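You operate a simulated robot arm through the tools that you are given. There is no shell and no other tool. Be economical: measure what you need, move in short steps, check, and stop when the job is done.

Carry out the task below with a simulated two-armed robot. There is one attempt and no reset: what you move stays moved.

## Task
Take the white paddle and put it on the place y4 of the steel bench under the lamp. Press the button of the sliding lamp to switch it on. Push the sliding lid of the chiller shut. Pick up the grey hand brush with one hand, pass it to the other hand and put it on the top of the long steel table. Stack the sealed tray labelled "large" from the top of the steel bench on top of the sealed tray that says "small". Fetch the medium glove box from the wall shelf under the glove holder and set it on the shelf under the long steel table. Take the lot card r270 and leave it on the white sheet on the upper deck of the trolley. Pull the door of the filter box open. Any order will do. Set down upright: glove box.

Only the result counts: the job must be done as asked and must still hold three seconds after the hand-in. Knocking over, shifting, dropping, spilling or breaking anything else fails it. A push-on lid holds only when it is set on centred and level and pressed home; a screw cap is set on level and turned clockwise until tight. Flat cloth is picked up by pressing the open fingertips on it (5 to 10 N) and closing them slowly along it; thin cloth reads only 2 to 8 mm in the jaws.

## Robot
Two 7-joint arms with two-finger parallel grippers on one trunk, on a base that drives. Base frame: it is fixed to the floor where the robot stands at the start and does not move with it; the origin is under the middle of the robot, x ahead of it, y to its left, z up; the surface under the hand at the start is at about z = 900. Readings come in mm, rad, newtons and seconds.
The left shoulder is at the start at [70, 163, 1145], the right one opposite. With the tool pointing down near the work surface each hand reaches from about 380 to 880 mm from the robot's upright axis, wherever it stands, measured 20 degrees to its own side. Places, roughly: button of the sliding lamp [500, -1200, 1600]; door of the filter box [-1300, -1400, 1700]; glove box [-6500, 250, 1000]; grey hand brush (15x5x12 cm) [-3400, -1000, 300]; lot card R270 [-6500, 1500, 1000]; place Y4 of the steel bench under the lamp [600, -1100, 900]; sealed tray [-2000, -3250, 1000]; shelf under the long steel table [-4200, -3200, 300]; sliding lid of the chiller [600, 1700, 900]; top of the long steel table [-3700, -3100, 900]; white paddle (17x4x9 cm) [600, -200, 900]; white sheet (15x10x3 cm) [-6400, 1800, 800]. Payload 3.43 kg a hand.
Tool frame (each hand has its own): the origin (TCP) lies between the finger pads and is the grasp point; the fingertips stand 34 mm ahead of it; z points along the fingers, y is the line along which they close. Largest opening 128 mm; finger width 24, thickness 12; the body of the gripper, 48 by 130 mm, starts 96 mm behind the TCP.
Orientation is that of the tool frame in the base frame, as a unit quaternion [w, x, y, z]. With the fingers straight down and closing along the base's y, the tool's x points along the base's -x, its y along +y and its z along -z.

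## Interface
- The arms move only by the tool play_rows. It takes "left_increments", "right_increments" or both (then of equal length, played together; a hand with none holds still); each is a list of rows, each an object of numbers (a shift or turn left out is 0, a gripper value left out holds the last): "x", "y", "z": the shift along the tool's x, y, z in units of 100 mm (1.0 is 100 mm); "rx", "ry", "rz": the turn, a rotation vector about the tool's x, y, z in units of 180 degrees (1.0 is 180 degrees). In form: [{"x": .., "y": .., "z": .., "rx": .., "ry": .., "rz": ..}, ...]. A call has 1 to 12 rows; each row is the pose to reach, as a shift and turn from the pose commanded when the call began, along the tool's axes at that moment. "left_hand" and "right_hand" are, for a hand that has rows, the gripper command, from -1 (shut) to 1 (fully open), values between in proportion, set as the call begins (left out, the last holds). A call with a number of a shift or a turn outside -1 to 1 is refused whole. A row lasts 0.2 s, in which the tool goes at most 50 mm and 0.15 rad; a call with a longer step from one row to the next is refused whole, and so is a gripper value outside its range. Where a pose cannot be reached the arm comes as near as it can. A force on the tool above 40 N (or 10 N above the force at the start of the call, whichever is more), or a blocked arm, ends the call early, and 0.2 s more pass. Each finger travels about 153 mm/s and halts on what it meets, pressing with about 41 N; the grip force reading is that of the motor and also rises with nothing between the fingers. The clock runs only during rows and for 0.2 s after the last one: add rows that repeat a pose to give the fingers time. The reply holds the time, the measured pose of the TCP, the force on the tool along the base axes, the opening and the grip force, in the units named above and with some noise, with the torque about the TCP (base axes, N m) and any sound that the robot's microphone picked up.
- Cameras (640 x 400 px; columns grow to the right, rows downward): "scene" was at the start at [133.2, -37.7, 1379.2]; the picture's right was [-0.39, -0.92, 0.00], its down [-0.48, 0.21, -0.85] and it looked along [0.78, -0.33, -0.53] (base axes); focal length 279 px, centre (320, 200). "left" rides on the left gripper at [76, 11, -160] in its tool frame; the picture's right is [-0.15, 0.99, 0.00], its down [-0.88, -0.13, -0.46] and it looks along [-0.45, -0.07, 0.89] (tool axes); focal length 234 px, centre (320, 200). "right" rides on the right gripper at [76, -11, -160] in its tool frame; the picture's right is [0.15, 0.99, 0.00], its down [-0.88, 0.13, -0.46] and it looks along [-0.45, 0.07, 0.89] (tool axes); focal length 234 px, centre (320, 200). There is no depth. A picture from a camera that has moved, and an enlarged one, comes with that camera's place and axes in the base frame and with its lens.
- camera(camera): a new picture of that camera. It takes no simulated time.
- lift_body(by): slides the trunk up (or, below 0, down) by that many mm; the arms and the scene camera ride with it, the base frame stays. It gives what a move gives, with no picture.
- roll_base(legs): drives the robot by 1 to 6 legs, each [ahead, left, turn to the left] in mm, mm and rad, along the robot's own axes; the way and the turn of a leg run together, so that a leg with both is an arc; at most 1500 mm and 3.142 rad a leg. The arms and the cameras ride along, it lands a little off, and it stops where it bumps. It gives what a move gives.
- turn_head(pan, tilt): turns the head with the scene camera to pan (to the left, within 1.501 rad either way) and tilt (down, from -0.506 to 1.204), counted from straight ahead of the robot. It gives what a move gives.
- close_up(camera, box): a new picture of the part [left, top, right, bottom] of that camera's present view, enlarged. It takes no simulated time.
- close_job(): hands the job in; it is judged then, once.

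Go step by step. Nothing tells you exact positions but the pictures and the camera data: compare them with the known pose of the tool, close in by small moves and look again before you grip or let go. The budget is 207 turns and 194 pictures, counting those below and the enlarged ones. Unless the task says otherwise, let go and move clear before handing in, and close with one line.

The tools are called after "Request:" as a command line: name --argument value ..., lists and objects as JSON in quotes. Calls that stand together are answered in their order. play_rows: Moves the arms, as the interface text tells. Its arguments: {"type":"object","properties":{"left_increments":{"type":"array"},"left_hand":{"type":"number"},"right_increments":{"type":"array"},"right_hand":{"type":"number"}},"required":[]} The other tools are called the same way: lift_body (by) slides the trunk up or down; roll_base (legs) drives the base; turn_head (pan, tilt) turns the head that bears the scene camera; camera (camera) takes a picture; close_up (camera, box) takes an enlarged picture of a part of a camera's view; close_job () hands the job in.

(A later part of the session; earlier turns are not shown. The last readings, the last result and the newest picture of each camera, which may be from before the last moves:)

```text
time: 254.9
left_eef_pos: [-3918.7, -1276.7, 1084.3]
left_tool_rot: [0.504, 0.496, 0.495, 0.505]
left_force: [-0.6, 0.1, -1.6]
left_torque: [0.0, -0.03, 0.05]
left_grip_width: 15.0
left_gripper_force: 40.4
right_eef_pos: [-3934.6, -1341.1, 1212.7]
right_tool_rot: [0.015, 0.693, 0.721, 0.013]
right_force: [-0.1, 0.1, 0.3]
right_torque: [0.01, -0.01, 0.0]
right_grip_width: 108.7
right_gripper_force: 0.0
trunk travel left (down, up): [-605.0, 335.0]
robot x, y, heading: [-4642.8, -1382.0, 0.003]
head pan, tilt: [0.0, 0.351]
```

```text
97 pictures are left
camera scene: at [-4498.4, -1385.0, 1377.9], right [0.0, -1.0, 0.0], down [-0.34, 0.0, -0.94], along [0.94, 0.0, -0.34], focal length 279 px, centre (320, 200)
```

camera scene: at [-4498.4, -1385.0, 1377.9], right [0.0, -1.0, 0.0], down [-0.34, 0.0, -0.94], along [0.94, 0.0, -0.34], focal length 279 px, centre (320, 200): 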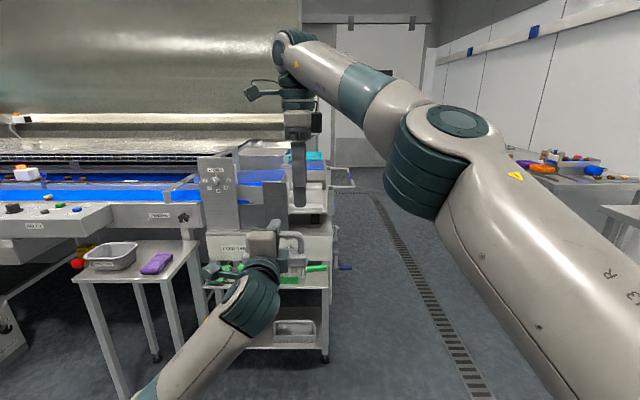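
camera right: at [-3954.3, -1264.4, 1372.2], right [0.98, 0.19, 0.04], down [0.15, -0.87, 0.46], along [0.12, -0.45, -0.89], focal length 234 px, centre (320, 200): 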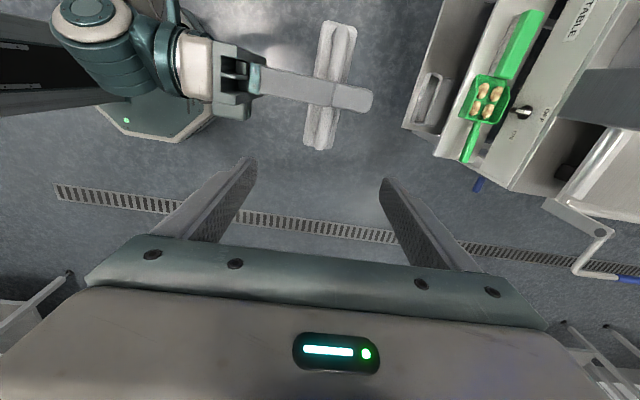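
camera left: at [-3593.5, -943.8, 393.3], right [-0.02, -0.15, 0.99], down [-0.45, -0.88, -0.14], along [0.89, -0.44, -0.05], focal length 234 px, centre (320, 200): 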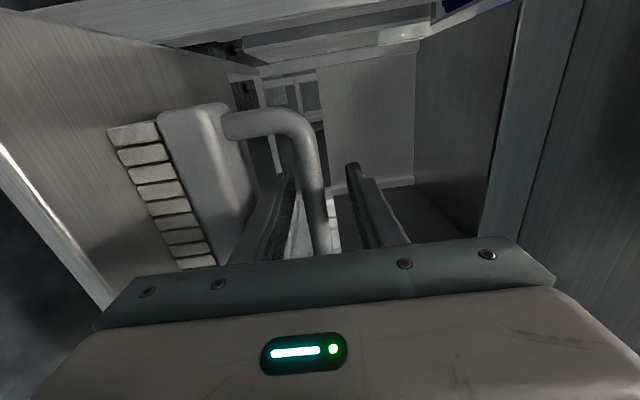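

I have a clear top view: brush body centre x≈-3928, right end at y≈-1345. I'll fine-adjust and descend in two steps.

Request:
play_rows --right_increments '[{"x": 0.12, "y": 0.07, "z": 0.2}, {"x": 0.12, "y": 0.07, "z": 0.5}, {"x": 0.12, "y": 0.07, "z": 0.8}, {"x": 0.12, "y": 0.07, "z": 0.8}]'

Request:
camera --camera "right"

Request:
close_up --camera "scene" --box '[200, 150, 360, 290]'

```text
time: 255.9
left_eef_pos: [-3919.1, -1277.2, 1084.5]
left_tool_rot: [0.505, 0.495, 0.496, 0.505]
left_force: [-0.5, -0.1, -1.6]
left_torque: [0.0, -0.03, 0.01]
left_grip_width: 14.8
left_gripper_force: 40.9
right_eef_pos: [-3923.7, -1327.1, 1136.2]
right_tool_rot: [0.014, 0.692, 0.721, 0.012]
right_force: [-0.2, 0.8, 0.6]
right_torque: [0.0, 0.01, -0.02]
right_grip_width: 108.6
right_gripper_force: 0.1
trunk travel left (down, up): [-605.0, 335.0]
robot x, y, heading: [-4640.5, -1381.2, -0.001]
head pan, tilt: [0.0, 0.351]
```

```text
96 pictures are left
camera right: at [-3943.6, -1250.4, 1294.2], right [0.98, 0.19, 0.04], down [0.15, -0.87, 0.46], along [0.12, -0.45, -0.89], focal length 234 px, centre (320, 200)
```

right: 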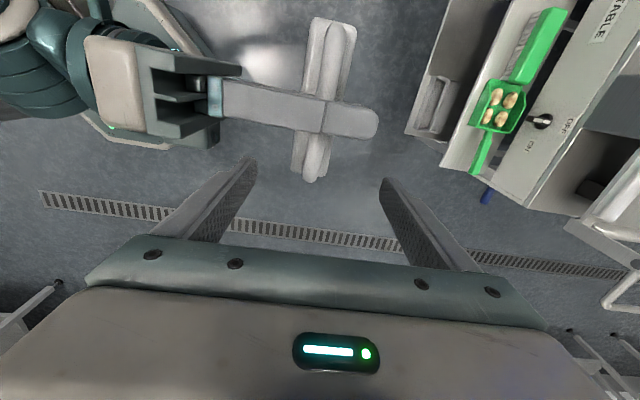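

```text
2.86 times, centred on (280, 220) of scene
camera zoom: at [-4498.5, -1384.9, 1377.9], right [0.0, -1.0, 0.0], down [-0.34, 0.0, -0.94], along [0.94, 0.0, -0.34], focal length 798 px, centre (434, 143)
```

zoom: 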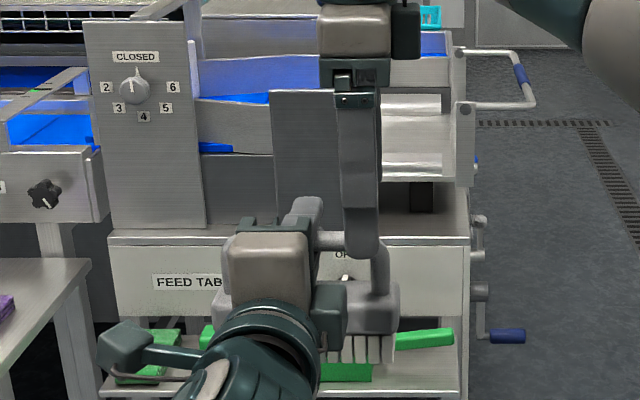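

I'll narrow the right opening, shift 8 mm outward and descend onto the end of the body.

Request:
play_rows --right_hand 0.25 --right_increments '[{"x": -0.08, "y": -0.03}, {"x": -0.08, "y": -0.03, "z": 0.2}, {"x": -0.08, "y": -0.03, "z": 0.45}, {"x": -0.08, "y": -0.03, "z": 0.7}, {"x": -0.08, "y": -0.03, "z": 0.88}, {"x": -0.08, "y": -0.03, "z": 0.88}]'

Request:
close_up --camera "scene" --box '[200, 150, 360, 290]'

Request:
camera --camera "right"

```text
time: 257.3
left_eef_pos: [-3918.5, -1278.2, 1085.3]
left_tool_rot: [0.504, 0.496, 0.496, 0.504]
left_force: [-0.8, -0.6, -1.2]
left_torque: [0.0, -0.01, 0.02]
left_grip_width: 15.2
left_gripper_force: 40.7
right_eef_pos: [-3924.5, -1335.9, 1049.2]
right_tool_rot: [0.014, 0.693, 0.721, 0.012]
right_force: [-1.0, 0.0, -0.3]
right_torque: [-0.02, -0.03, -0.03]
right_grip_width: 80.0
right_gripper_force: 0.1
trunk travel left (down, up): [-605.0, 335.0]
robot x, y, heading: [-4644.4, -1383.0, -0.0]
head pan, tilt: [0.0, 0.351]
```

```text
2.86 times, centred on (280, 220) of scene
camera zoom: at [-4498.2, -1385.1, 1377.9], right [0.0, -1.0, 0.0], down [-0.34, 0.0, -0.94], along [0.94, 0.0, -0.34], focal length 798 px, centre (434, 143)
```

zoom: 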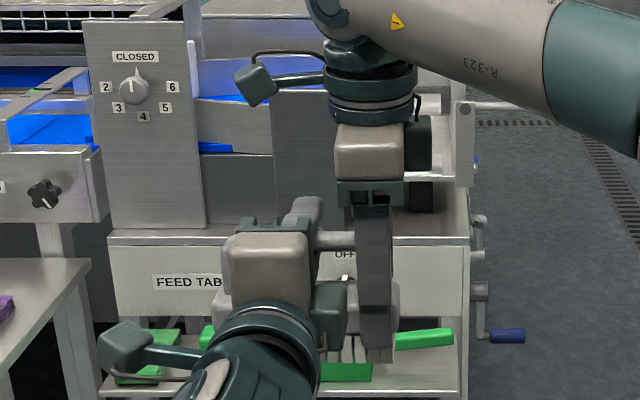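

```text
93 pictures are left
camera right: at [-3944.1, -1258.7, 1207.7], right [0.98, 0.19, 0.04], down [0.15, -0.87, 0.46], along [0.12, -0.45, -0.89], focal length 234 px, centre (320, 200)
```

right: 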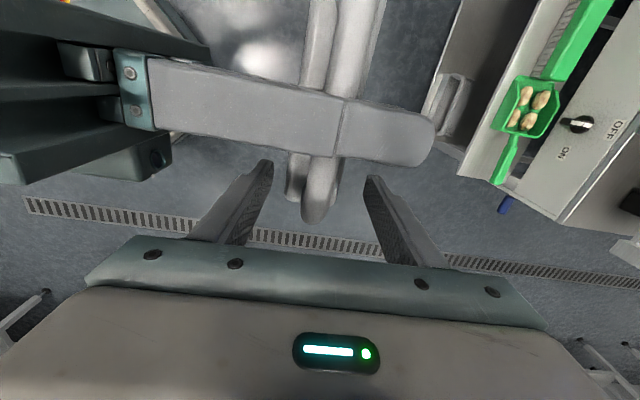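

The fingers straddle the brush's right end. I'll close the right hand, then open the left and withdraw it.

Request:
play_rows --right_hand -1 --right_increments '[{"z": 0}, {"z": 0}, {"z": 0}, {"z": 0}]'

Request:
close_up --camera "scene" --box '[200, 150, 360, 290]'

```text
time: 258.3
left_eef_pos: [-3918.5, -1277.9, 1085.4]
left_tool_rot: [0.504, 0.495, 0.496, 0.504]
left_force: [13.6, 2.3, 6.8]
left_torque: [-0.34, 0.15, 1.17]
left_grip_width: 15.0
left_gripper_force: 40.7
right_eef_pos: [-3925.4, -1336.6, 1049.8]
right_tool_rot: [0.014, 0.692, 0.722, 0.011]
right_force: [-13.2, -2.2, -8.1]
right_torque: [-0.14, -0.55, -0.4]
right_grip_width: 44.7
right_gripper_force: 40.8
trunk travel left (down, up): [-605.0, 335.0]
robot x, y, heading: [-4641.1, -1384.0, -0.002]
head pan, tilt: [0.0, 0.351]
```

```text
2.86 times, centred on (280, 220) of scene
camera zoom: at [-4497.8, -1385.1, 1377.8], right [0.0, -1.0, 0.0], down [-0.34, 0.0, -0.94], along [0.94, 0.0, -0.34], focal length 798 px, centre (434, 143)
```

zoom: 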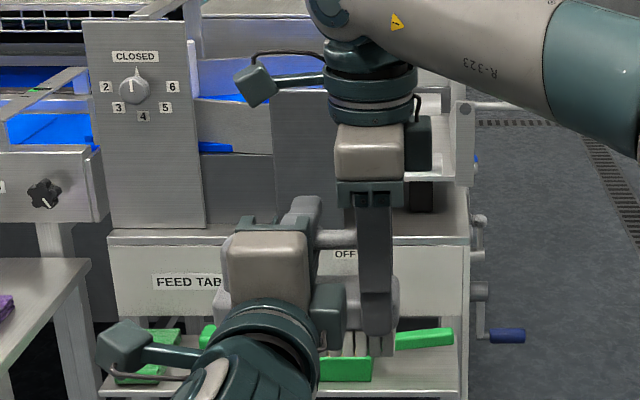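

The right hand grips 45 mm of the body. I'll open the left slightly and draw it straight back.

Request:
play_rows --left_hand -0.4 --left_increments '[{"z": 0}, {"z": 0}, {"z": 0}]'

Request:
play_rows --left_increments '[{"z": -0.2}, {"z": -0.4}, {"z": -0.7}, {"z": -1.0}]'

Request:
camera --camera "scene"

```text
time: 259.1
left_eef_pos: [-3919.1, -1278.6, 1085.3]
left_tool_rot: [0.504, 0.496, 0.496, 0.504]
left_force: [-0.5, 0.6, -0.3]
left_torque: [-0.02, -0.03, -0.04]
left_grip_width: 38.4
left_gripper_force: 0.0
right_eef_pos: [-3923.8, -1336.2, 1048.5]
right_tool_rot: [0.013, 0.692, 0.722, 0.012]
right_force: [0.3, 0.0, -1.5]
right_torque: [-0.08, -0.01, -0.02]
right_grip_width: 43.2
right_gripper_force: 40.5
trunk travel left (down, up): [-605.0, 335.0]
robot x, y, heading: [-4643.4, -1380.5, -0.002]
head pan, tilt: [0.0, 0.351]
```

```text
time: 260.1
left_eef_pos: [-4018.7, -1277.5, 1085.5]
left_tool_rot: [0.504, 0.496, 0.496, 0.504]
left_force: [0.0, -0.5, 0.3]
left_torque: [0.0, -0.01, -0.01]
left_grip_width: 38.4
left_gripper_force: 0.1
right_eef_pos: [-3924.9, -1336.1, 1049.6]
right_tool_rot: [0.014, 0.692, 0.721, 0.012]
right_force: [0.2, 0.4, -0.8]
right_torque: [-0.06, -0.01, -0.02]
right_grip_width: 43.4
right_gripper_force: 41.0
trunk travel left (down, up): [-605.0, 335.0]
robot x, y, heading: [-4641.6, -1380.4, -0.003]
head pan, tilt: [0.0, 0.351]
```

```text
91 pictures are left
camera scene: at [-4498.3, -1385.2, 1377.9], right [0.0, -1.0, 0.0], down [-0.34, 0.0, -0.94], along [0.94, 0.0, -0.34], focal length 279 px, centre (320, 200)
```

scene: 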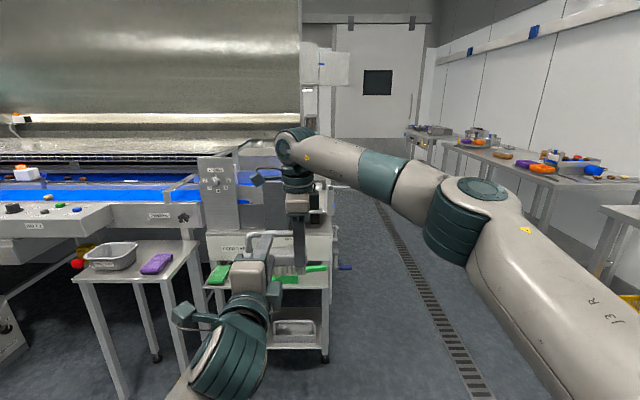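

The handover is done and the brush is in the right hand. I'll tuck the left hand aside, raise the trunk a bit, and drive round to face the long steel table.

Request:
play_rows --left_increments '[{"x": 0.3, "y": 0.2}, {"x": 0.6, "y": 0.4}, {"x": 0.9, "y": 0.6}, {"x": 1.0, "y": 0.8}]'

Request:
play_rows --left_increments '[{"x": 0.3, "y": 0.1}, {"x": 0.6, "y": 0.2}, {"x": 0.9, "y": 0.3}, {"x": 1.0, "y": 0.4}]'

Request:
lift_body --by 120

Request:
roll_base --legs '[[0, -600, 0], [1000, 0, 0], [0, 0, -1.57]]'

Request:
turn_head --pan 0.1 --tilt 0.45

Request:
camera --camera "scene"

```text
time: 261.1
left_eef_pos: [-4021.6, -1178.8, 1167.0]
left_tool_rot: [0.504, 0.497, 0.496, 0.504]
left_force: [0.1, 0.5, 0.1]
left_torque: [0.04, -0.01, 0.0]
left_grip_width: 38.4
left_gripper_force: 0.1
right_eef_pos: [-3923.4, -1336.5, 1048.9]
right_tool_rot: [0.014, 0.692, 0.721, 0.011]
right_force: [1.1, 0.0, -0.9]
right_torque: [-0.08, 0.0, 0.02]
right_grip_width: 43.2
right_gripper_force: 41.2
trunk travel left (down, up): [-605.0, 335.0]
robot x, y, heading: [-4642.6, -1383.2, -0.002]
head pan, tilt: [0.0, 0.351]
```

```text
time: 262.1
left_eef_pos: [-4020.3, -1078.5, 1205.2]
left_tool_rot: [0.505, 0.496, 0.495, 0.504]
left_force: [-0.1, 0.0, 0.1]
left_torque: [-0.01, 0.0, 0.0]
left_grip_width: 38.2
left_gripper_force: 0.1
right_eef_pos: [-3924.4, -1336.1, 1049.1]
right_tool_rot: [0.014, 0.692, 0.721, 0.011]
right_force: [0.2, -0.4, -1.8]
right_torque: [-0.1, 0.01, -0.03]
right_grip_width: 43.3
right_gripper_force: 41.4
trunk travel left (down, up): [-605.0, 335.0]
robot x, y, heading: [-4638.8, -1385.2, -0.005]
head pan, tilt: [0.0, 0.351]
```

```text
time: 263.6
left_eef_pos: [-4019.7, -1077.2, 1325.3]
left_tool_rot: [0.504, 0.496, 0.495, 0.504]
left_force: [0.4, 0.4, -0.2]
left_torque: [-0.02, 0.02, -0.02]
left_grip_width: 38.1
left_gripper_force: 0.0
right_eef_pos: [-3924.0, -1336.9, 1168.1]
right_tool_rot: [0.013, 0.693, 0.721, 0.012]
right_force: [-1.3, -0.7, -2.2]
right_torque: [-0.11, 0.0, 0.04]
right_grip_width: 43.1
right_gripper_force: 40.8
trunk travel left (down, up): [-725.0, 215.0]
robot x, y, heading: [-4640.5, -1384.5, -0.002]
head pan, tilt: [0.0, 0.351]
```

```text
time: 271.1
left_eef_pos: [-3095.5, -1667.8, 1324.2]
left_tool_rot: [0.502, 0.499, 0.495, 0.504]
left_force: [0.6, 0.9, -0.2]
left_torque: [-0.01, -0.01, -0.02]
left_grip_width: 38.4
left_gripper_force: 0.0
right_eef_pos: [-3000.9, -1929.4, 1169.3]
right_tool_rot: [0.015, 0.695, 0.719, 0.012]
right_force: [0.9, -0.8, -2.2]
right_torque: [-0.1, 0.02, -0.01]
right_grip_width: 43.4
right_gripper_force: 41.2
trunk travel left (down, up): [-725.0, 215.0]
robot x, y, heading: [-3714.7, -1970.9, -0.004]
head pan, tilt: [0.0, 0.351]
stopped in leg 2: the robot was blocked; the commanded pose is now the measured one
```

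```text
time: 271.7
left_eef_pos: [-3096.9, -1668.3, 1323.3]
left_tool_rot: [0.503, 0.499, 0.496, 0.502]
left_force: [0.1, -0.5, 1.1]
left_torque: [0.0, 0.0, 0.0]
left_grip_width: 38.4
left_gripper_force: 0.1
right_eef_pos: [-3000.9, -1928.9, 1169.8]
right_tool_rot: [0.014, 0.694, 0.72, 0.012]
right_force: [0.0, -0.4, -1.1]
right_torque: [-0.13, 0.05, -0.01]
right_grip_width: 43.4
right_gripper_force: 41.2
trunk travel left (down, up): [-725.0, 215.0]
robot x, y, heading: [-3713.4, -1969.4, -0.004]
head pan, tilt: [0.099, 0.45]
```

```text
90 pictures are left
camera scene: at [-3578.3, -1966.3, 1489.0], right [0.09, -1.0, 0.0], down [-0.43, -0.04, -0.9], along [0.9, 0.08, -0.43], focal length 279 px, centre (320, 200)
```

scene: 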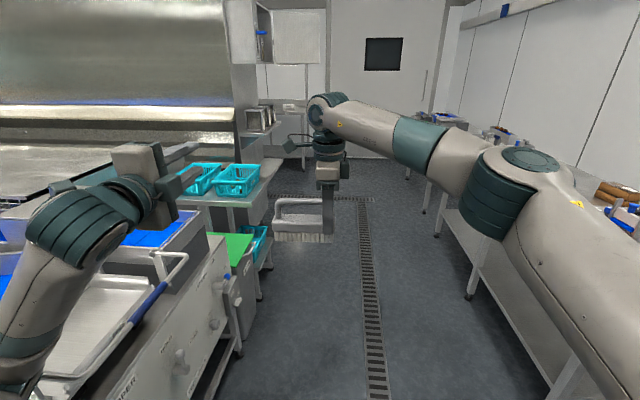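

The base bumped with the left arm beside the machine. I'll back off a little, shift away from it, and then turn toward the table.

Request:
roll_base --legs '[[-120, 0, 0], [0, -200, 0]]'

Request:
camera --camera "scene"

Request:
roll_base --legs '[[0, 0, -1.57]]'

Request:
camera --camera "scene"

```text
time: 274.2
left_eef_pos: [-3214.7, -1863.6, 1322.1]
left_tool_rot: [0.501, 0.497, 0.498, 0.504]
left_force: [-0.7, -0.5, -0.5]
left_torque: [0.0, -0.01, 0.02]
left_grip_width: 38.6
left_gripper_force: 0.0
right_eef_pos: [-3119.2, -2123.9, 1168.8]
right_tool_rot: [0.014, 0.692, 0.721, 0.011]
right_force: [0.2, -0.3, -2.9]
right_torque: [-0.06, -0.02, 0.07]
right_grip_width: 43.2
right_gripper_force: 40.8
trunk travel left (down, up): [-725.0, 215.0]
robot x, y, heading: [-3837.2, -2173.3, -0.001]
head pan, tilt: [0.099, 0.45]
```

```text
89 pictures are left
camera scene: at [-3694.4, -2164.3, 1488.6], right [0.1, -0.99, 0.0], down [-0.43, -0.04, -0.9], along [0.9, 0.09, -0.44], focal length 279 px, centre (320, 200)
```

scene: 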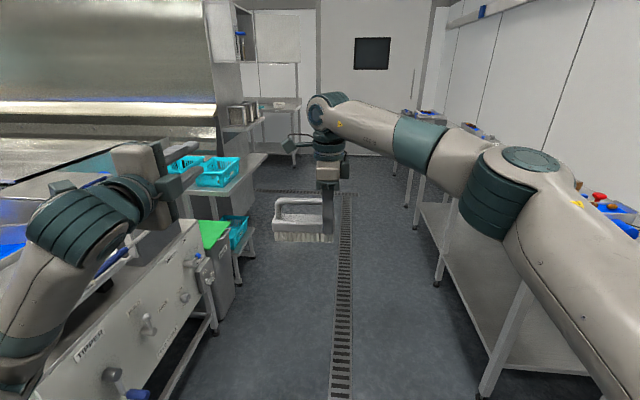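

```text
time: 278.5
left_eef_pos: [-3547.1, -2803.0, 1321.2]
left_tool_rot: [0.71, 0.704, -0.01, -0.009]
left_force: [0.1, 0.1, -0.9]
left_torque: [0.01, 0.01, 0.04]
left_grip_width: 38.5
left_gripper_force: 0.1
right_eef_pos: [-3811.0, -2891.0, 1168.5]
right_tool_rot: [0.018, 1.0, 0.006, -0.003]
right_force: [-0.3, -0.2, -1.2]
right_torque: [0.03, 0.13, 0.01]
right_grip_width: 43.5
right_gripper_force: 40.8
trunk travel left (down, up): [-725.0, 215.0]
robot x, y, heading: [-3836.9, -2172.0, -1.601]
head pan, tilt: [0.099, 0.45]
```

```text
88 pictures are left
camera scene: at [-3831.1, -2316.8, 1488.6], right [-1.0, -0.07, 0.0], down [-0.03, 0.43, -0.9], along [0.06, -0.9, -0.44], focal length 279 px, centre (320, 200)
```

scene: 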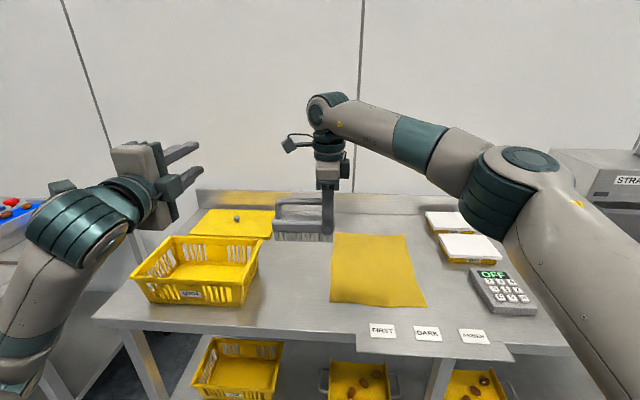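

The table has a free strip between the yellow basket and the yellow cloth, centred near (-3700, -2950). I'll move the brush over it and lower.

Request:
roll_base --legs '[[65, 54, 0.03]]'

Request:
lift_body --by -130

Request:
camera --camera "scene"

Request:
camera --camera "right"

```text
time: 279.5
left_eef_pos: [-3478.8, -2857.3, 1322.0]
left_tool_rot: [0.711, 0.703, -0.001, 0.002]
left_force: [0.7, 0.4, -0.1]
left_torque: [0.02, 0.0, 0.0]
left_grip_width: 38.4
left_gripper_force: 0.0
right_eef_pos: [-3738.8, -2952.3, 1170.2]
right_tool_rot: [0.017, 1.0, 0.02, -0.001]
right_force: [0.4, -0.7, -1.4]
right_torque: [0.01, 0.07, 0.0]
right_grip_width: 43.4
right_gripper_force: 41.0
trunk travel left (down, up): [-725.0, 215.0]
robot x, y, heading: [-3785.1, -2238.4, -1.577]
head pan, tilt: [0.099, 0.45]
```

```text
time: 281.1
left_eef_pos: [-3478.1, -2859.1, 1191.3]
left_tool_rot: [0.71, 0.704, 0.0, 0.001]
left_force: [-0.7, -0.2, 0.2]
left_torque: [0.02, -0.02, -0.02]
left_grip_width: 38.7
left_gripper_force: 0.1
right_eef_pos: [-3738.2, -2953.5, 1038.0]
right_tool_rot: [0.018, 1.0, 0.02, -0.003]
right_force: [0.1, -0.2, -1.8]
right_torque: [-0.01, 0.12, 0.01]
right_grip_width: 43.0
right_gripper_force: 41.0
trunk travel left (down, up): [-595.0, 345.0]
robot x, y, heading: [-3783.1, -2236.1, -1.572]
head pan, tilt: [0.099, 0.45]
```

```text
87 pictures are left
camera scene: at [-3775.2, -2379.7, 1358.7], right [-1.0, -0.1, 0.0], down [-0.04, 0.43, -0.9], along [0.09, -0.9, -0.44], focal length 279 px, centre (320, 200)
```

scene: 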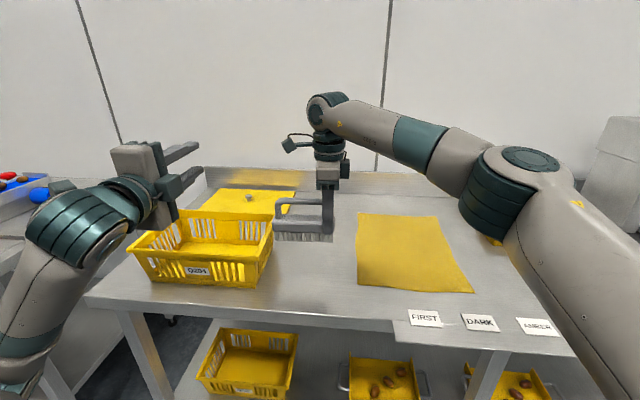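

```text
86 pictures are left
camera right: at [-3662.3, -2931.9, 1197.0], right [0.19, -0.98, 0.03], down [-0.87, -0.15, 0.46], along [-0.45, -0.12, -0.89], focal length 234 px, centre (320, 200)
```

right: 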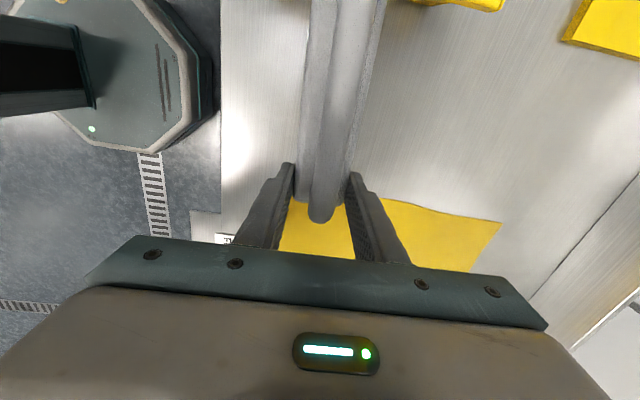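

There's about 20 mm to the basket, so I'll shift the brush 15 mm toward the cloth and lower to contact.

Request:
play_rows --right_increments '[{"x": -0.15}, {"x": -0.15, "z": 0.3}, {"x": -0.15, "z": 0.5}, {"x": -0.15, "z": 0.57}, {"x": -0.15, "z": 0.62}, {"x": -0.15, "z": 0.67}, {"x": -0.15, "z": 0.72}]'

Request:
close_up --camera "scene" --box '[220, 150, 400, 290]'

```text
time: 282.7
left_eef_pos: [-3477.6, -2859.3, 1191.1]
left_tool_rot: [0.711, 0.704, 0.0, 0.001]
left_force: [0.1, 0.7, -1.0]
left_torque: [-0.03, 0.03, 0.0]
left_grip_width: 38.3
left_gripper_force: 0.0
right_eef_pos: [-3753.9, -2955.7, 966.4]
right_tool_rot: [0.017, 1.0, 0.021, -0.003]
right_force: [0.4, 0.1, -1.8]
right_torque: [-0.04, 0.11, -0.03]
right_grip_width: 43.5
right_gripper_force: 40.8
trunk travel left (down, up): [-595.0, 345.0]
robot x, y, heading: [-3784.3, -2237.4, -1.576]
head pan, tilt: [0.099, 0.45]
```

```text
2.86 times, centred on (310, 220) of scene
camera zoom: at [-3775.2, -2380.2, 1358.6], right [-1.0, -0.1, 0.0], down [-0.04, 0.43, -0.9], along [0.09, -0.9, -0.44], focal length 798 px, centre (349, 143)
```

zoom: 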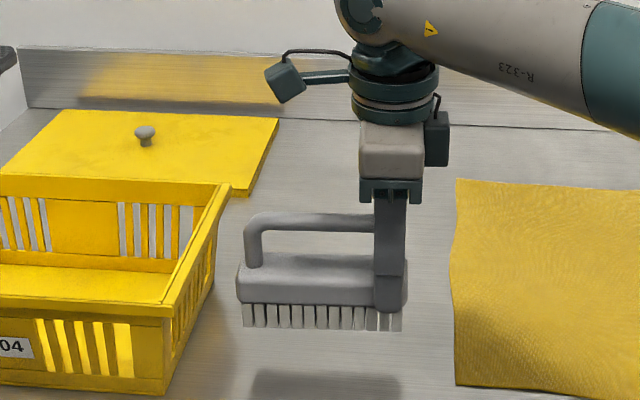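

Still above the table, so I'll keep lowering until contact.

Request:
play_rows --right_increments '[{"z": 0.1}, {"z": 0.2}, {"z": 0.28}, {"z": 0.34}, {"z": 0.4}, {"z": 0.45}, {"z": 0.5}, {"z": 0.55}]'

Request:
close_up --camera "scene" --box '[220, 150, 400, 290]'

```text
time: 284.5
left_eef_pos: [-3477.5, -2852.9, 1195.4]
left_tool_rot: [0.712, 0.702, 0.0, 0.002]
left_force: [0.4, -0.6, -0.6]
left_torque: [-0.02, 0.0, -0.02]
left_grip_width: 38.5
left_gripper_force: 0.0
right_eef_pos: [-3752.8, -2955.6, 917.2]
right_tool_rot: [0.022, 1.0, 0.02, -0.001]
right_force: [-1.3, -0.2, 38.8]
right_torque: [0.68, -0.09, -0.25]
right_grip_width: 43.6
right_gripper_force: 41.2
trunk travel left (down, up): [-595.0, 345.0]
robot x, y, heading: [-3784.7, -2234.2, -1.573]
head pan, tilt: [0.099, 0.45]
```

```text
2.86 times, centred on (310, 220) of scene
camera zoom: at [-3775.6, -2375.0, 1359.5], right [-1.0, -0.1, 0.0], down [-0.04, 0.43, -0.9], along [0.09, -0.9, -0.43], focal length 798 px, centre (349, 143)
```

zoom: 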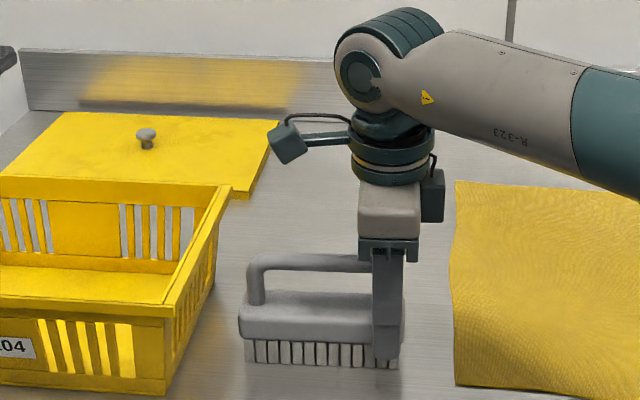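

The brush is on the table, so I'll ease the pressure, release and rise.

Request:
play_rows --right_increments '[{"z": -0.04}, {"z": -0.05}]'

Request:
play_rows --right_hand 0.2 --right_increments '[{"z": 0}, {"z": 0}, {"z": 0}]'

Request:
play_rows --right_increments '[{"z": -0.3}, {"z": -0.6}, {"z": -1.0}, {"z": -1.0}]'

Request:
play_rows --right_increments '[{"z": -0.4}, {"z": -0.8}, {"z": -1.0}]'

Request:
camera --camera "scene"

```text
time: 285.1
left_eef_pos: [-3477.9, -2856.5, 1192.0]
left_tool_rot: [0.711, 0.703, -0.002, 0.002]
left_force: [0.1, -0.5, 0.2]
left_torque: [0.02, 0.02, 0.02]
left_grip_width: 38.5
left_gripper_force: 0.0
right_eef_pos: [-3753.4, -2957.1, 915.8]
right_tool_rot: [0.017, 1.0, 0.02, -0.002]
right_force: [0.4, -0.6, 15.1]
right_torque: [0.25, -0.53, -0.15]
right_grip_width: 43.6
right_gripper_force: 41.2
trunk travel left (down, up): [-595.0, 345.0]
robot x, y, heading: [-3781.4, -2236.9, -1.569]
head pan, tilt: [0.099, 0.45]
```

```text
time: 285.9
left_eef_pos: [-3477.8, -2859.0, 1191.8]
left_tool_rot: [0.71, 0.704, 0.0, 0.001]
left_force: [0.2, 0.4, -0.2]
left_torque: [0.0, -0.01, 0.01]
left_grip_width: 38.4
left_gripper_force: 0.1
right_eef_pos: [-3753.2, -2957.3, 915.7]
right_tool_rot: [0.018, 1.0, 0.02, -0.002]
right_force: [-0.7, -0.2, -0.1]
right_torque: [-0.04, -0.04, 0.03]
right_grip_width: 76.5
right_gripper_force: 0.1
trunk travel left (down, up): [-595.0, 345.0]
robot x, y, heading: [-3784.8, -2237.7, -1.57]
head pan, tilt: [0.099, 0.45]
```

```text
time: 286.9
left_eef_pos: [-3477.5, -2858.4, 1192.4]
left_tool_rot: [0.711, 0.704, -0.001, 0.001]
left_force: [0.4, -0.9, 0.4]
left_torque: [-0.04, 0.03, 0.0]
left_grip_width: 38.4
left_gripper_force: 0.1
right_eef_pos: [-3754.4, -2955.7, 1015.5]
right_tool_rot: [0.018, 1.0, 0.02, -0.002]
right_force: [0.4, -0.7, -1.0]
right_torque: [-0.01, 0.01, -0.02]
right_grip_width: 76.7
right_gripper_force: 0.0
trunk travel left (down, up): [-595.0, 345.0]
robot x, y, heading: [-3783.8, -2239.0, -1.571]
head pan, tilt: [0.099, 0.45]
```

```text
time: 287.7
left_eef_pos: [-3478.2, -2858.8, 1191.7]
left_tool_rot: [0.711, 0.703, -0.001, 0.002]
left_force: [-1.4, -0.2, 0.0]
left_torque: [0.0, 0.01, 0.0]
left_grip_width: 38.6
left_gripper_force: 0.1
right_eef_pos: [-3752.8, -2951.6, 1118.0]
right_tool_rot: [0.018, 1.0, 0.02, -0.001]
right_force: [0.2, 0.5, -0.9]
right_torque: [-0.03, 0.02, -0.03]
right_grip_width: 76.7
right_gripper_force: 0.1
trunk travel left (down, up): [-595.0, 345.0]
robot x, y, heading: [-3785.9, -2236.2, -1.576]
head pan, tilt: [0.099, 0.45]
```

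```text
83 pictures are left
camera scene: at [-3775.3, -2379.2, 1358.7], right [-1.0, -0.1, 0.0], down [-0.04, 0.43, -0.9], along [0.09, -0.9, -0.44], focal length 279 px, centre (320, 200)
```

scene: 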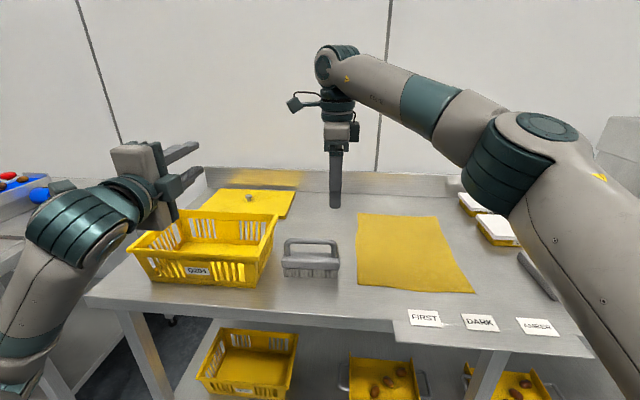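

The brush is on the long table. Next are the wall items at x≈-6500: I'll back off, tidy both arms, turn to face -x, and look.

Request:
roll_base --legs '[[-200, 0, 0]]'

Request:
play_rows --left_hand 1 --right_hand 1 --left_increments '[{"rz": -0.045}, {"rz": -0.09}, {"rz": -0.135}, {"rz": -0.18}, {"rz": -0.225}, {"rz": -0.27}, {"rz": -0.315}, {"rz": -0.36}, {"rz": -0.405}, {"rz": -0.45}, {"rz": -0.495}, {"rz": -0.5}]' --right_increments '[{"rz": -0.045, "y": -0.08, "x": -0.08}, {"rz": -0.09, "y": -0.16, "x": -0.16}, {"rz": -0.135, "y": -0.24, "x": -0.24}, {"rz": -0.18, "y": -0.32, "x": -0.32}, {"rz": -0.225, "y": -0.4, "x": -0.4}, {"rz": -0.27, "y": -0.48, "x": -0.48}, {"rz": -0.315, "y": -0.56, "x": -0.56}, {"rz": -0.36, "y": -0.64, "x": -0.64}, {"rz": -0.405, "y": -0.72, "x": -0.72}, {"rz": -0.45, "y": -0.8, "x": -0.8}, {"rz": -0.495, "y": -0.88, "x": -0.88}, {"rz": -0.5, "y": -0.95, "x": -0.95}]'

Request:
play_rows --right_increments '[{"y": -0.3}, {"y": -0.65}, {"y": -1.0}, {"y": -1.0}]'

Request:
roll_base --legs '[[0, 0, -1.57], [1200, 0, 0]]'

Request:
turn_head --pan -0.5 --tilt 0.25

Request:
camera --camera "scene"

```text
time: 289.3
left_eef_pos: [-3478.5, -2653.6, 1192.6]
left_tool_rot: [0.711, 0.703, 0.0, 0.001]
left_force: [-0.3, 0.1, 0.3]
left_torque: [0.01, -0.01, 0.02]
left_grip_width: 38.3
left_gripper_force: 0.1
right_eef_pos: [-3754.7, -2746.1, 1117.7]
right_tool_rot: [0.017, 1.0, 0.018, -0.002]
right_force: [0.0, 0.2, 0.7]
right_torque: [0.0, -0.01, 0.04]
right_grip_width: 76.7
right_gripper_force: 0.0
trunk travel left (down, up): [-595.0, 345.0]
robot x, y, heading: [-3787.0, -2032.0, -1.575]
head pan, tilt: [0.099, 0.45]
```

```text
time: 291.9
left_eef_pos: [-3478.7, -2654.0, 1191.0]
left_tool_rot: [0.503, 0.498, 0.498, -0.502]
left_force: [-0.1, 1.1, 0.2]
left_torque: [0.0, 0.0, -0.02]
left_grip_width: 128.0
left_gripper_force: 0.0
right_eef_pos: [-3854.8, -2654.8, 1117.0]
right_tool_rot: [0.011, 0.693, 0.72, -0.013]
right_force: [-0.2, -0.8, -0.1]
right_torque: [-0.01, 0.01, 0.0]
right_grip_width: 127.9
right_gripper_force: 0.1
trunk travel left (down, up): [-595.0, 345.0]
robot x, y, heading: [-3781.6, -2031.0, -1.569]
head pan, tilt: [0.099, 0.45]
```

```text
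time: 292.9
left_eef_pos: [-3477.8, -2654.1, 1190.6]
left_tool_rot: [0.503, 0.497, 0.498, -0.501]
left_force: [0.4, 0.2, -0.5]
left_torque: [-0.04, 0.03, -0.03]
left_grip_width: 128.0
left_gripper_force: 0.1
right_eef_pos: [-3952.7, -2658.6, 1115.0]
right_tool_rot: [0.011, 0.693, 0.72, -0.013]
right_force: [-0.3, 0.3, -0.1]
right_torque: [-0.02, 0.05, -0.02]
right_grip_width: 128.1
right_gripper_force: 0.1
trunk travel left (down, up): [-595.0, 345.0]
robot x, y, heading: [-3786.0, -2031.1, -1.576]
head pan, tilt: [0.099, 0.45]
```

```text
time: 302.7
left_eef_pos: [-5583.9, -2367.0, 1191.5]
left_tool_rot: [-0.007, -0.704, -0.006, 0.71]
left_force: [0.0, 0.2, 0.0]
left_torque: [0.0, -0.03, -0.01]
left_grip_width: 128.2
left_gripper_force: 0.1
right_eef_pos: [-5596.9, -1894.5, 1113.8]
right_tool_rot: [-0.001, 0.999, 0.03, -0.018]
right_force: [-0.6, 0.4, -0.7]
right_torque: [-0.06, -0.01, -0.02]
right_grip_width: 128.2
right_gripper_force: 0.0
trunk travel left (down, up): [-595.0, 345.0]
robot x, y, heading: [-4966.3, -2045.9, -3.123]
head pan, tilt: [0.099, 0.45]
```

```text
time: 303.7
left_eef_pos: [-5584.0, -2367.7, 1191.6]
left_tool_rot: [-0.009, -0.704, -0.007, 0.71]
left_force: [0.2, 0.1, -0.1]
left_torque: [0.0, 0.0, 0.0]
left_grip_width: 127.9
left_gripper_force: 0.1
right_eef_pos: [-5597.8, -1893.8, 1115.3]
right_tool_rot: [-0.002, 0.999, 0.03, -0.018]
right_force: [-0.6, -0.2, 0.0]
right_torque: [-0.01, -0.02, 0.05]
right_grip_width: 128.2
right_gripper_force: 0.1
trunk travel left (down, up): [-595.0, 345.0]
robot x, y, heading: [-4966.6, -2048.3, -3.122]
head pan, tilt: [-0.499, 0.25]
```

```text
82 pictures are left
camera scene: at [-5099.8, -2008.8, 1377.3], right [0.46, 0.89, 0.0], down [0.22, -0.11, -0.97], along [-0.86, 0.45, -0.25], focal length 279 px, centre (320, 200)
```

scene: 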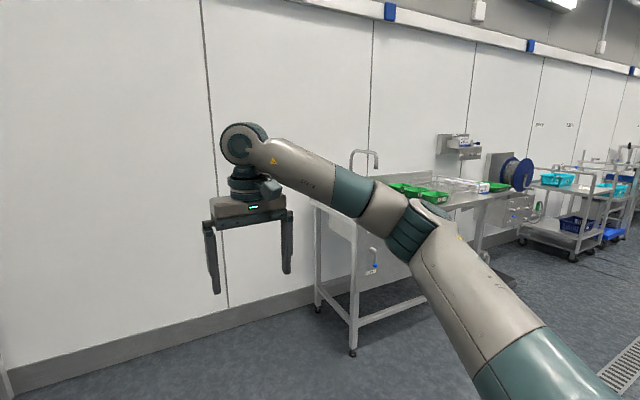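

I can see the sink bench with the wall shelf and glove holder above it, and trolleys beyond. I'll drive sideways along the wall to y≈200.

Request:
roll_base --legs '[[200, -1450, -0.02], [0, -700, 0]]'

Request:
turn_head --pan 0.0 --tilt 0.2

Request:
camera --camera "scene"

```text
time: 314.6
left_eef_pos: [-5781.2, -163.8, 1193.5]
left_tool_rot: [0.004, -0.704, 0.006, 0.71]
left_force: [1.2, 0.2, -0.5]
left_torque: [0.03, 0.01, 0.03]
left_grip_width: 128.0
left_gripper_force: 0.1
right_eef_pos: [-5780.6, 309.4, 1115.0]
right_tool_rot: [-0.002, 1.0, 0.013, -0.018]
right_force: [-0.6, -1.6, 0.5]
right_torque: [-0.01, 0.0, -0.01]
right_grip_width: 127.9
right_gripper_force: 0.0
trunk travel left (down, up): [-595.0, 345.0]
robot x, y, heading: [-5156.0, 137.6, 3.126]
head pan, tilt: [-0.499, 0.25]
```

```text
time: 315.5
left_eef_pos: [-5779.6, -162.8, 1192.0]
left_tool_rot: [0.002, -0.704, 0.004, 0.71]
left_force: [-0.2, -0.6, 0.4]
left_torque: [0.01, -0.01, 0.01]
left_grip_width: 128.0
left_gripper_force: 0.0
right_eef_pos: [-5781.0, 310.2, 1115.0]
right_tool_rot: [-0.001, 1.0, 0.013, -0.017]
right_force: [-0.4, -0.2, 0.7]
right_torque: [-0.02, -0.01, -0.03]
right_grip_width: 127.7
right_gripper_force: 0.0
trunk travel left (down, up): [-595.0, 345.0]
robot x, y, heading: [-5155.6, 134.2, 3.125]
head pan, tilt: [0.0, 0.201]
```

```text
81 pictures are left
camera scene: at [-5297.2, 134.9, 1381.9], right [0.01, 1.0, 0.0], down [0.2, 0.0, -0.98], along [-0.98, 0.01, -0.2], focal length 279 px, centre (320, 200)
```

scene: 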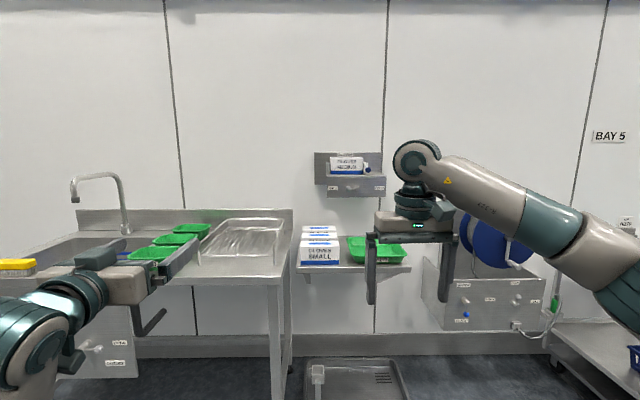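

Request:
close_up --camera "scene" --box '[280, 140, 420, 290]'

Request:
close_up --camera "scene" --box '[290, 215, 360, 275]'

```text
2.67 times, centred on (350, 215) of scene
camera zoom: at [-5297.2, 134.9, 1381.9], right [0.01, 1.0, 0.0], down [0.2, 0.0, -0.98], along [-0.98, 0.01, -0.2], focal length 745 px, centre (240, 160)
```

zoom: 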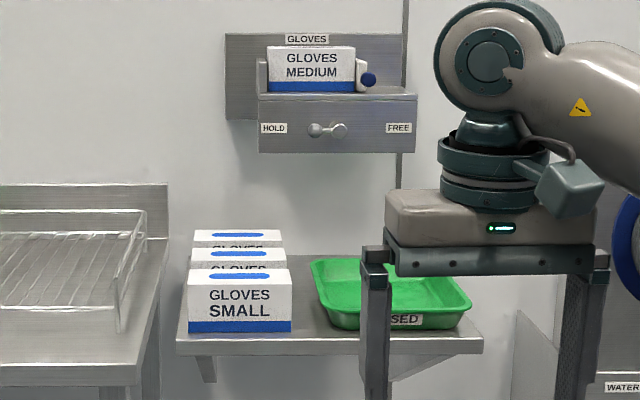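

```text
6.67 times, centred on (325, 245) of scene
camera zoom: at [-5297.2, 134.9, 1381.9], right [0.01, 1.0, 0.0], down [0.2, 0.0, -0.98], along [-0.98, 0.01, -0.2], focal length 1862 px, centre (287, -100)
```

zoom: 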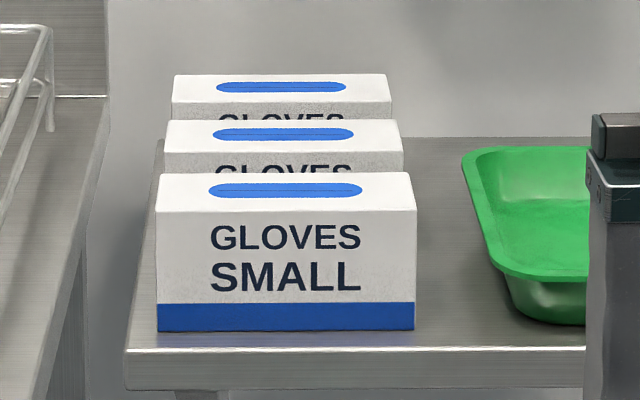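

The three boxes stand one behind another on the wall shelf, with SMALL in front. I'll raise the trunk and move closer to look down between them for MEDIUM.

Request:
lift_body --by 340

Request:
roll_base --legs '[[450, 0, 0.015]]'

Request:
turn_head --pan 0.0 --tilt 0.75

Request:
camera --camera "scene"

```text
time: 318.9
left_eef_pos: [-5780.8, -163.1, 1531.8]
left_tool_rot: [0.002, -0.704, 0.004, 0.71]
left_force: [0.3, -0.4, 0.1]
left_torque: [0.02, 0.0, -0.02]
left_grip_width: 128.1
left_gripper_force: 0.1
right_eef_pos: [-5780.3, 310.8, 1454.2]
right_tool_rot: [-0.002, 1.0, 0.013, -0.017]
right_force: [0.2, 0.3, -0.9]
right_torque: [0.01, -0.06, -0.02]
right_grip_width: 128.0
right_gripper_force: 0.1
trunk travel left (down, up): [-935.0, 5.0]
robot x, y, heading: [-5153.8, 133.4, 3.128]
head pan, tilt: [0.0, 0.201]
```

```text
time: 321.6
left_eef_pos: [-6227.5, -167.3, 1533.3]
left_tool_rot: [-0.001, -0.703, 0.001, 0.711]
left_force: [1.1, 0.8, 0.6]
left_torque: [-0.01, -0.03, 0.04]
left_grip_width: 128.0
left_gripper_force: 0.1
right_eef_pos: [-6232.8, 304.8, 1455.7]
right_tool_rot: [-0.002, 1.0, 0.019, -0.019]
right_force: [0.3, 0.0, 0.1]
right_torque: [-0.01, 0.01, -0.03]
right_grip_width: 128.1
right_gripper_force: 0.1
trunk travel left (down, up): [-935.0, 5.0]
robot x, y, heading: [-5604.9, 133.7, 3.143]
head pan, tilt: [0.0, 0.201]
```

```text
time: 322.6
left_eef_pos: [-6229.4, -167.1, 1531.5]
left_tool_rot: [-0.001, -0.704, 0.001, 0.71]
left_force: [-0.3, 0.3, 0.4]
left_torque: [0.01, -0.04, 0.0]
left_grip_width: 128.1
left_gripper_force: 0.0
right_eef_pos: [-6235.2, 305.7, 1455.0]
right_tool_rot: [-0.001, 1.0, 0.019, -0.017]
right_force: [-0.2, -0.8, 0.7]
right_torque: [-0.02, 0.02, 0.02]
right_grip_width: 127.8
right_gripper_force: 0.0
trunk travel left (down, up): [-935.0, 5.0]
robot x, y, heading: [-5610.4, 139.7, 3.136]
head pan, tilt: [0.0, 0.75]
```

```text
78 pictures are left
camera scene: at [-5739.7, 136.6, 1672.3], right [0.0, 1.0, 0.0], down [0.68, 0.0, -0.73], along [-0.73, 0.0, -0.68], focal length 279 px, centre (320, 200)
```

scene: 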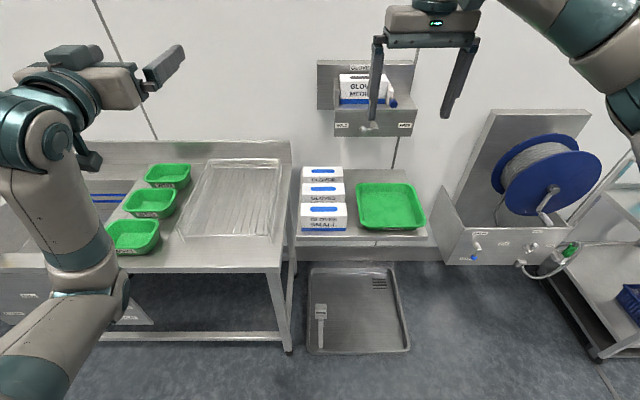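

Request:
close_up --camera "scene" --box '[288, 155, 368, 240]'

```text
4.71 times, centred on (328, 198) of scene
camera zoom: at [-5739.7, 136.6, 1672.3], right [0.0, 1.0, 0.0], down [0.68, 0.0, -0.73], along [-0.73, 0.0, -0.68], focal length 1314 px, centre (282, 212)
```

zoom: 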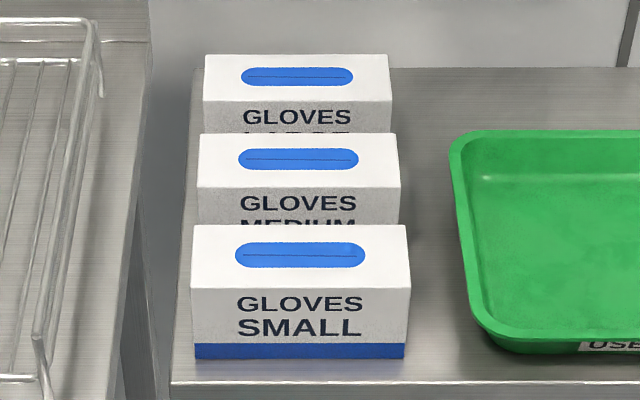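

The middle box is MEDIUM: top at z≈945, centred near (-6586, 150), 70 mm deep, with 45 mm gaps either side. I'll reposition, turn the right hand to close along x, and lower the trunk.

Request:
roll_base --legs '[[160, 219, 0]]'

Request:
play_rows --right_hand 0.55 --right_increments '[{"rz": 0.045, "x": -0.08, "y": -0.06}, {"rz": 0.09, "x": -0.16, "y": -0.12}, {"rz": 0.135, "x": -0.24, "y": -0.18}, {"rz": 0.18, "x": -0.32, "y": -0.24}, {"rz": 0.225, "x": -0.4, "y": -0.3}, {"rz": 0.27, "x": -0.48, "y": -0.36}, {"rz": 0.315, "x": -0.56, "y": -0.42}, {"rz": 0.36, "x": -0.64, "y": -0.48}, {"rz": 0.405, "x": -0.72, "y": -0.54}, {"rz": 0.45, "x": -0.8, "y": -0.6}, {"rz": 0.495, "x": -0.88, "y": -0.64}, {"rz": 0.5, "x": -0.9, "y": -0.64}]'

Request:
lift_body --by -280

Request:
camera --camera "right"

Request:
camera --camera "scene"

```text
time: 324.5
left_eef_pos: [-6386.7, -382.8, 1532.9]
left_tool_rot: [-0.001, -0.704, 0.002, 0.71]
left_force: [0.2, 0.0, 0.2]
left_torque: [0.04, 0.01, 0.03]
left_grip_width: 128.1
left_gripper_force: 0.0
right_eef_pos: [-6393.2, 89.8, 1455.6]
right_tool_rot: [-0.001, 1.0, 0.019, -0.018]
right_force: [0.2, -0.1, 0.7]
right_torque: [-0.05, 0.02, 0.02]
right_grip_width: 128.2
right_gripper_force: 0.0
trunk travel left (down, up): [-935.0, 5.0]
robot x, y, heading: [-5764.2, -78.9, 3.141]
head pan, tilt: [0.0, 0.75]
```

```text
time: 327.1
left_eef_pos: [-6388.8, -386.5, 1531.9]
left_tool_rot: [-0.001, -0.704, 0.001, 0.71]
left_force: [0.1, 0.1, 0.0]
left_torque: [0.01, -0.02, -0.01]
left_grip_width: 127.9
left_gripper_force: 0.0
right_eef_pos: [-6485.3, 149.7, 1457.7]
right_tool_rot: [0.011, 0.719, -0.694, -0.014]
right_force: [-0.5, -0.4, 0.6]
right_torque: [0.02, -0.03, 0.0]
right_grip_width: 99.0
right_gripper_force: 0.1
trunk travel left (down, up): [-935.0, 5.0]
robot x, y, heading: [-5768.1, -82.1, 3.137]
head pan, tilt: [0.0, 0.75]
```

```text
time: 329.9
left_eef_pos: [-6387.5, -386.4, 1252.1]
left_tool_rot: [-0.001, -0.703, 0.001, 0.711]
left_force: [-0.4, 0.5, 1.3]
left_torque: [0.02, 0.0, -0.04]
left_grip_width: 127.7
left_gripper_force: 0.1
right_eef_pos: [-6485.9, 148.4, 1178.5]
right_tool_rot: [0.011, 0.721, -0.693, -0.014]
right_force: [0.3, 0.1, 0.3]
right_torque: [0.0, 0.01, 0.01]
right_grip_width: 99.3
right_gripper_force: 0.0
trunk travel left (down, up): [-655.0, 285.0]
robot x, y, heading: [-5764.6, -79.7, 3.139]
head pan, tilt: [0.0, 0.75]
```

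```text
76 pictures are left
camera right: at [-6465.7, 74.7, 1336.7], right [-0.98, -0.18, 0.03], down [-0.15, 0.87, 0.46], along [-0.12, 0.45, -0.89], focal length 234 px, centre (320, 200)
```

right: 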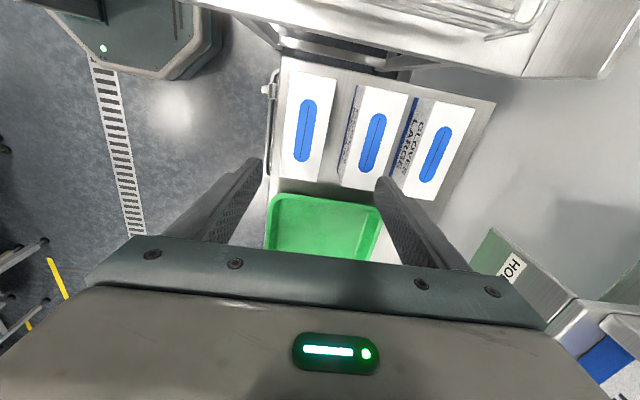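

```text
75 pictures are left
camera scene: at [-5898.5, -82.0, 1392.3], right [0.0, 1.0, 0.0], down [0.68, 0.0, -0.73], along [-0.73, 0.0, -0.68], focal length 279 px, centre (320, 200)
```

scene: 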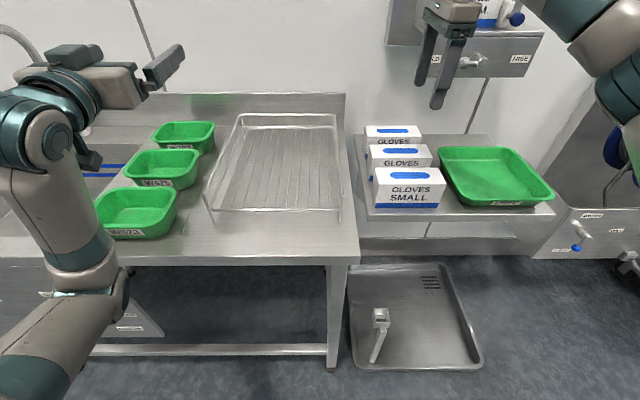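

MEDIUM's centre measures (-6585, 145) and is parallel to the gripper. I'll move over it and start descending.

Request:
play_rows --right_increments '[{"y": 0.35}, {"y": 0.7}, {"y": 0.99}, {"y": 0.99, "z": 0.4}, {"y": 0.99, "z": 0.8}, {"y": 0.99, "z": 1.0}, {"y": 0.99, "z": 1.0}]'

Request:
camera --camera "right"

Request:
camera --camera "scene"

```text
time: 331.5
left_eef_pos: [-6388.9, -385.1, 1251.5]
left_tool_rot: [-0.001, -0.704, 0.001, 0.71]
left_force: [-1.5, 0.0, -0.2]
left_torque: [0.02, 0.02, 0.0]
left_grip_width: 127.9
left_gripper_force: 0.1
right_eef_pos: [-6589.7, 147.8, 1081.8]
right_tool_rot: [0.011, 0.721, -0.693, -0.013]
right_force: [1.0, 0.1, -1.0]
right_torque: [-0.03, 0.04, -0.01]
right_grip_width: 99.3
right_gripper_force: 0.0
right hand out of reach, approached as far as the arm can: row 3
trunk travel left (down, up): [-655.0, 285.0]
robot x, y, heading: [-5765.2, -80.4, 3.137]
head pan, tilt: [0.0, 0.75]
```

```text
74 pictures are left
camera right: at [-6570.2, 73.6, 1241.1], right [-0.98, -0.18, 0.03], down [-0.15, 0.87, 0.46], along [-0.12, 0.45, -0.89], focal length 234 px, centre (320, 200)
```

right: 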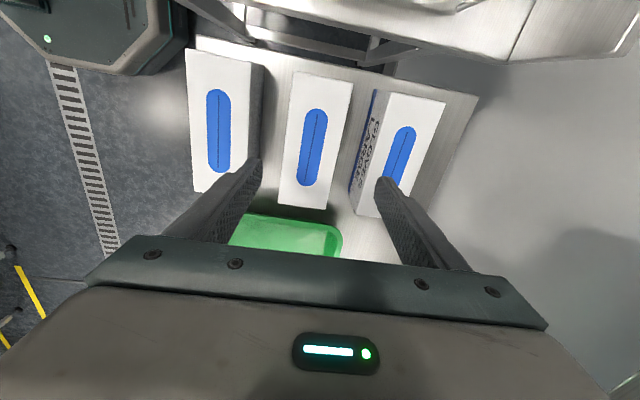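

```text
73 pictures are left
camera scene: at [-5898.7, -81.5, 1392.2], right [0.0, 1.0, 0.0], down [0.68, 0.0, -0.73], along [-0.73, 0.0, -0.68], focal length 279 px, centre (320, 200)
```

scene: 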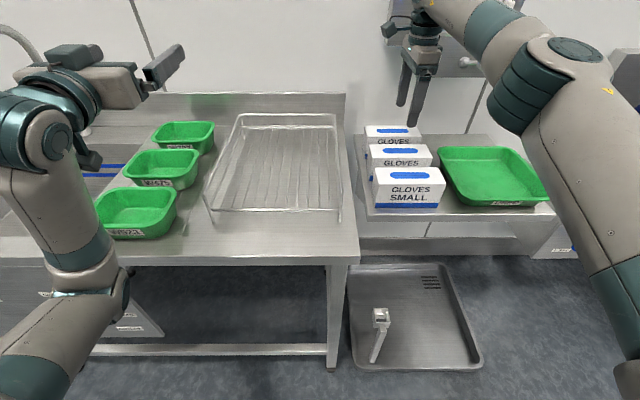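

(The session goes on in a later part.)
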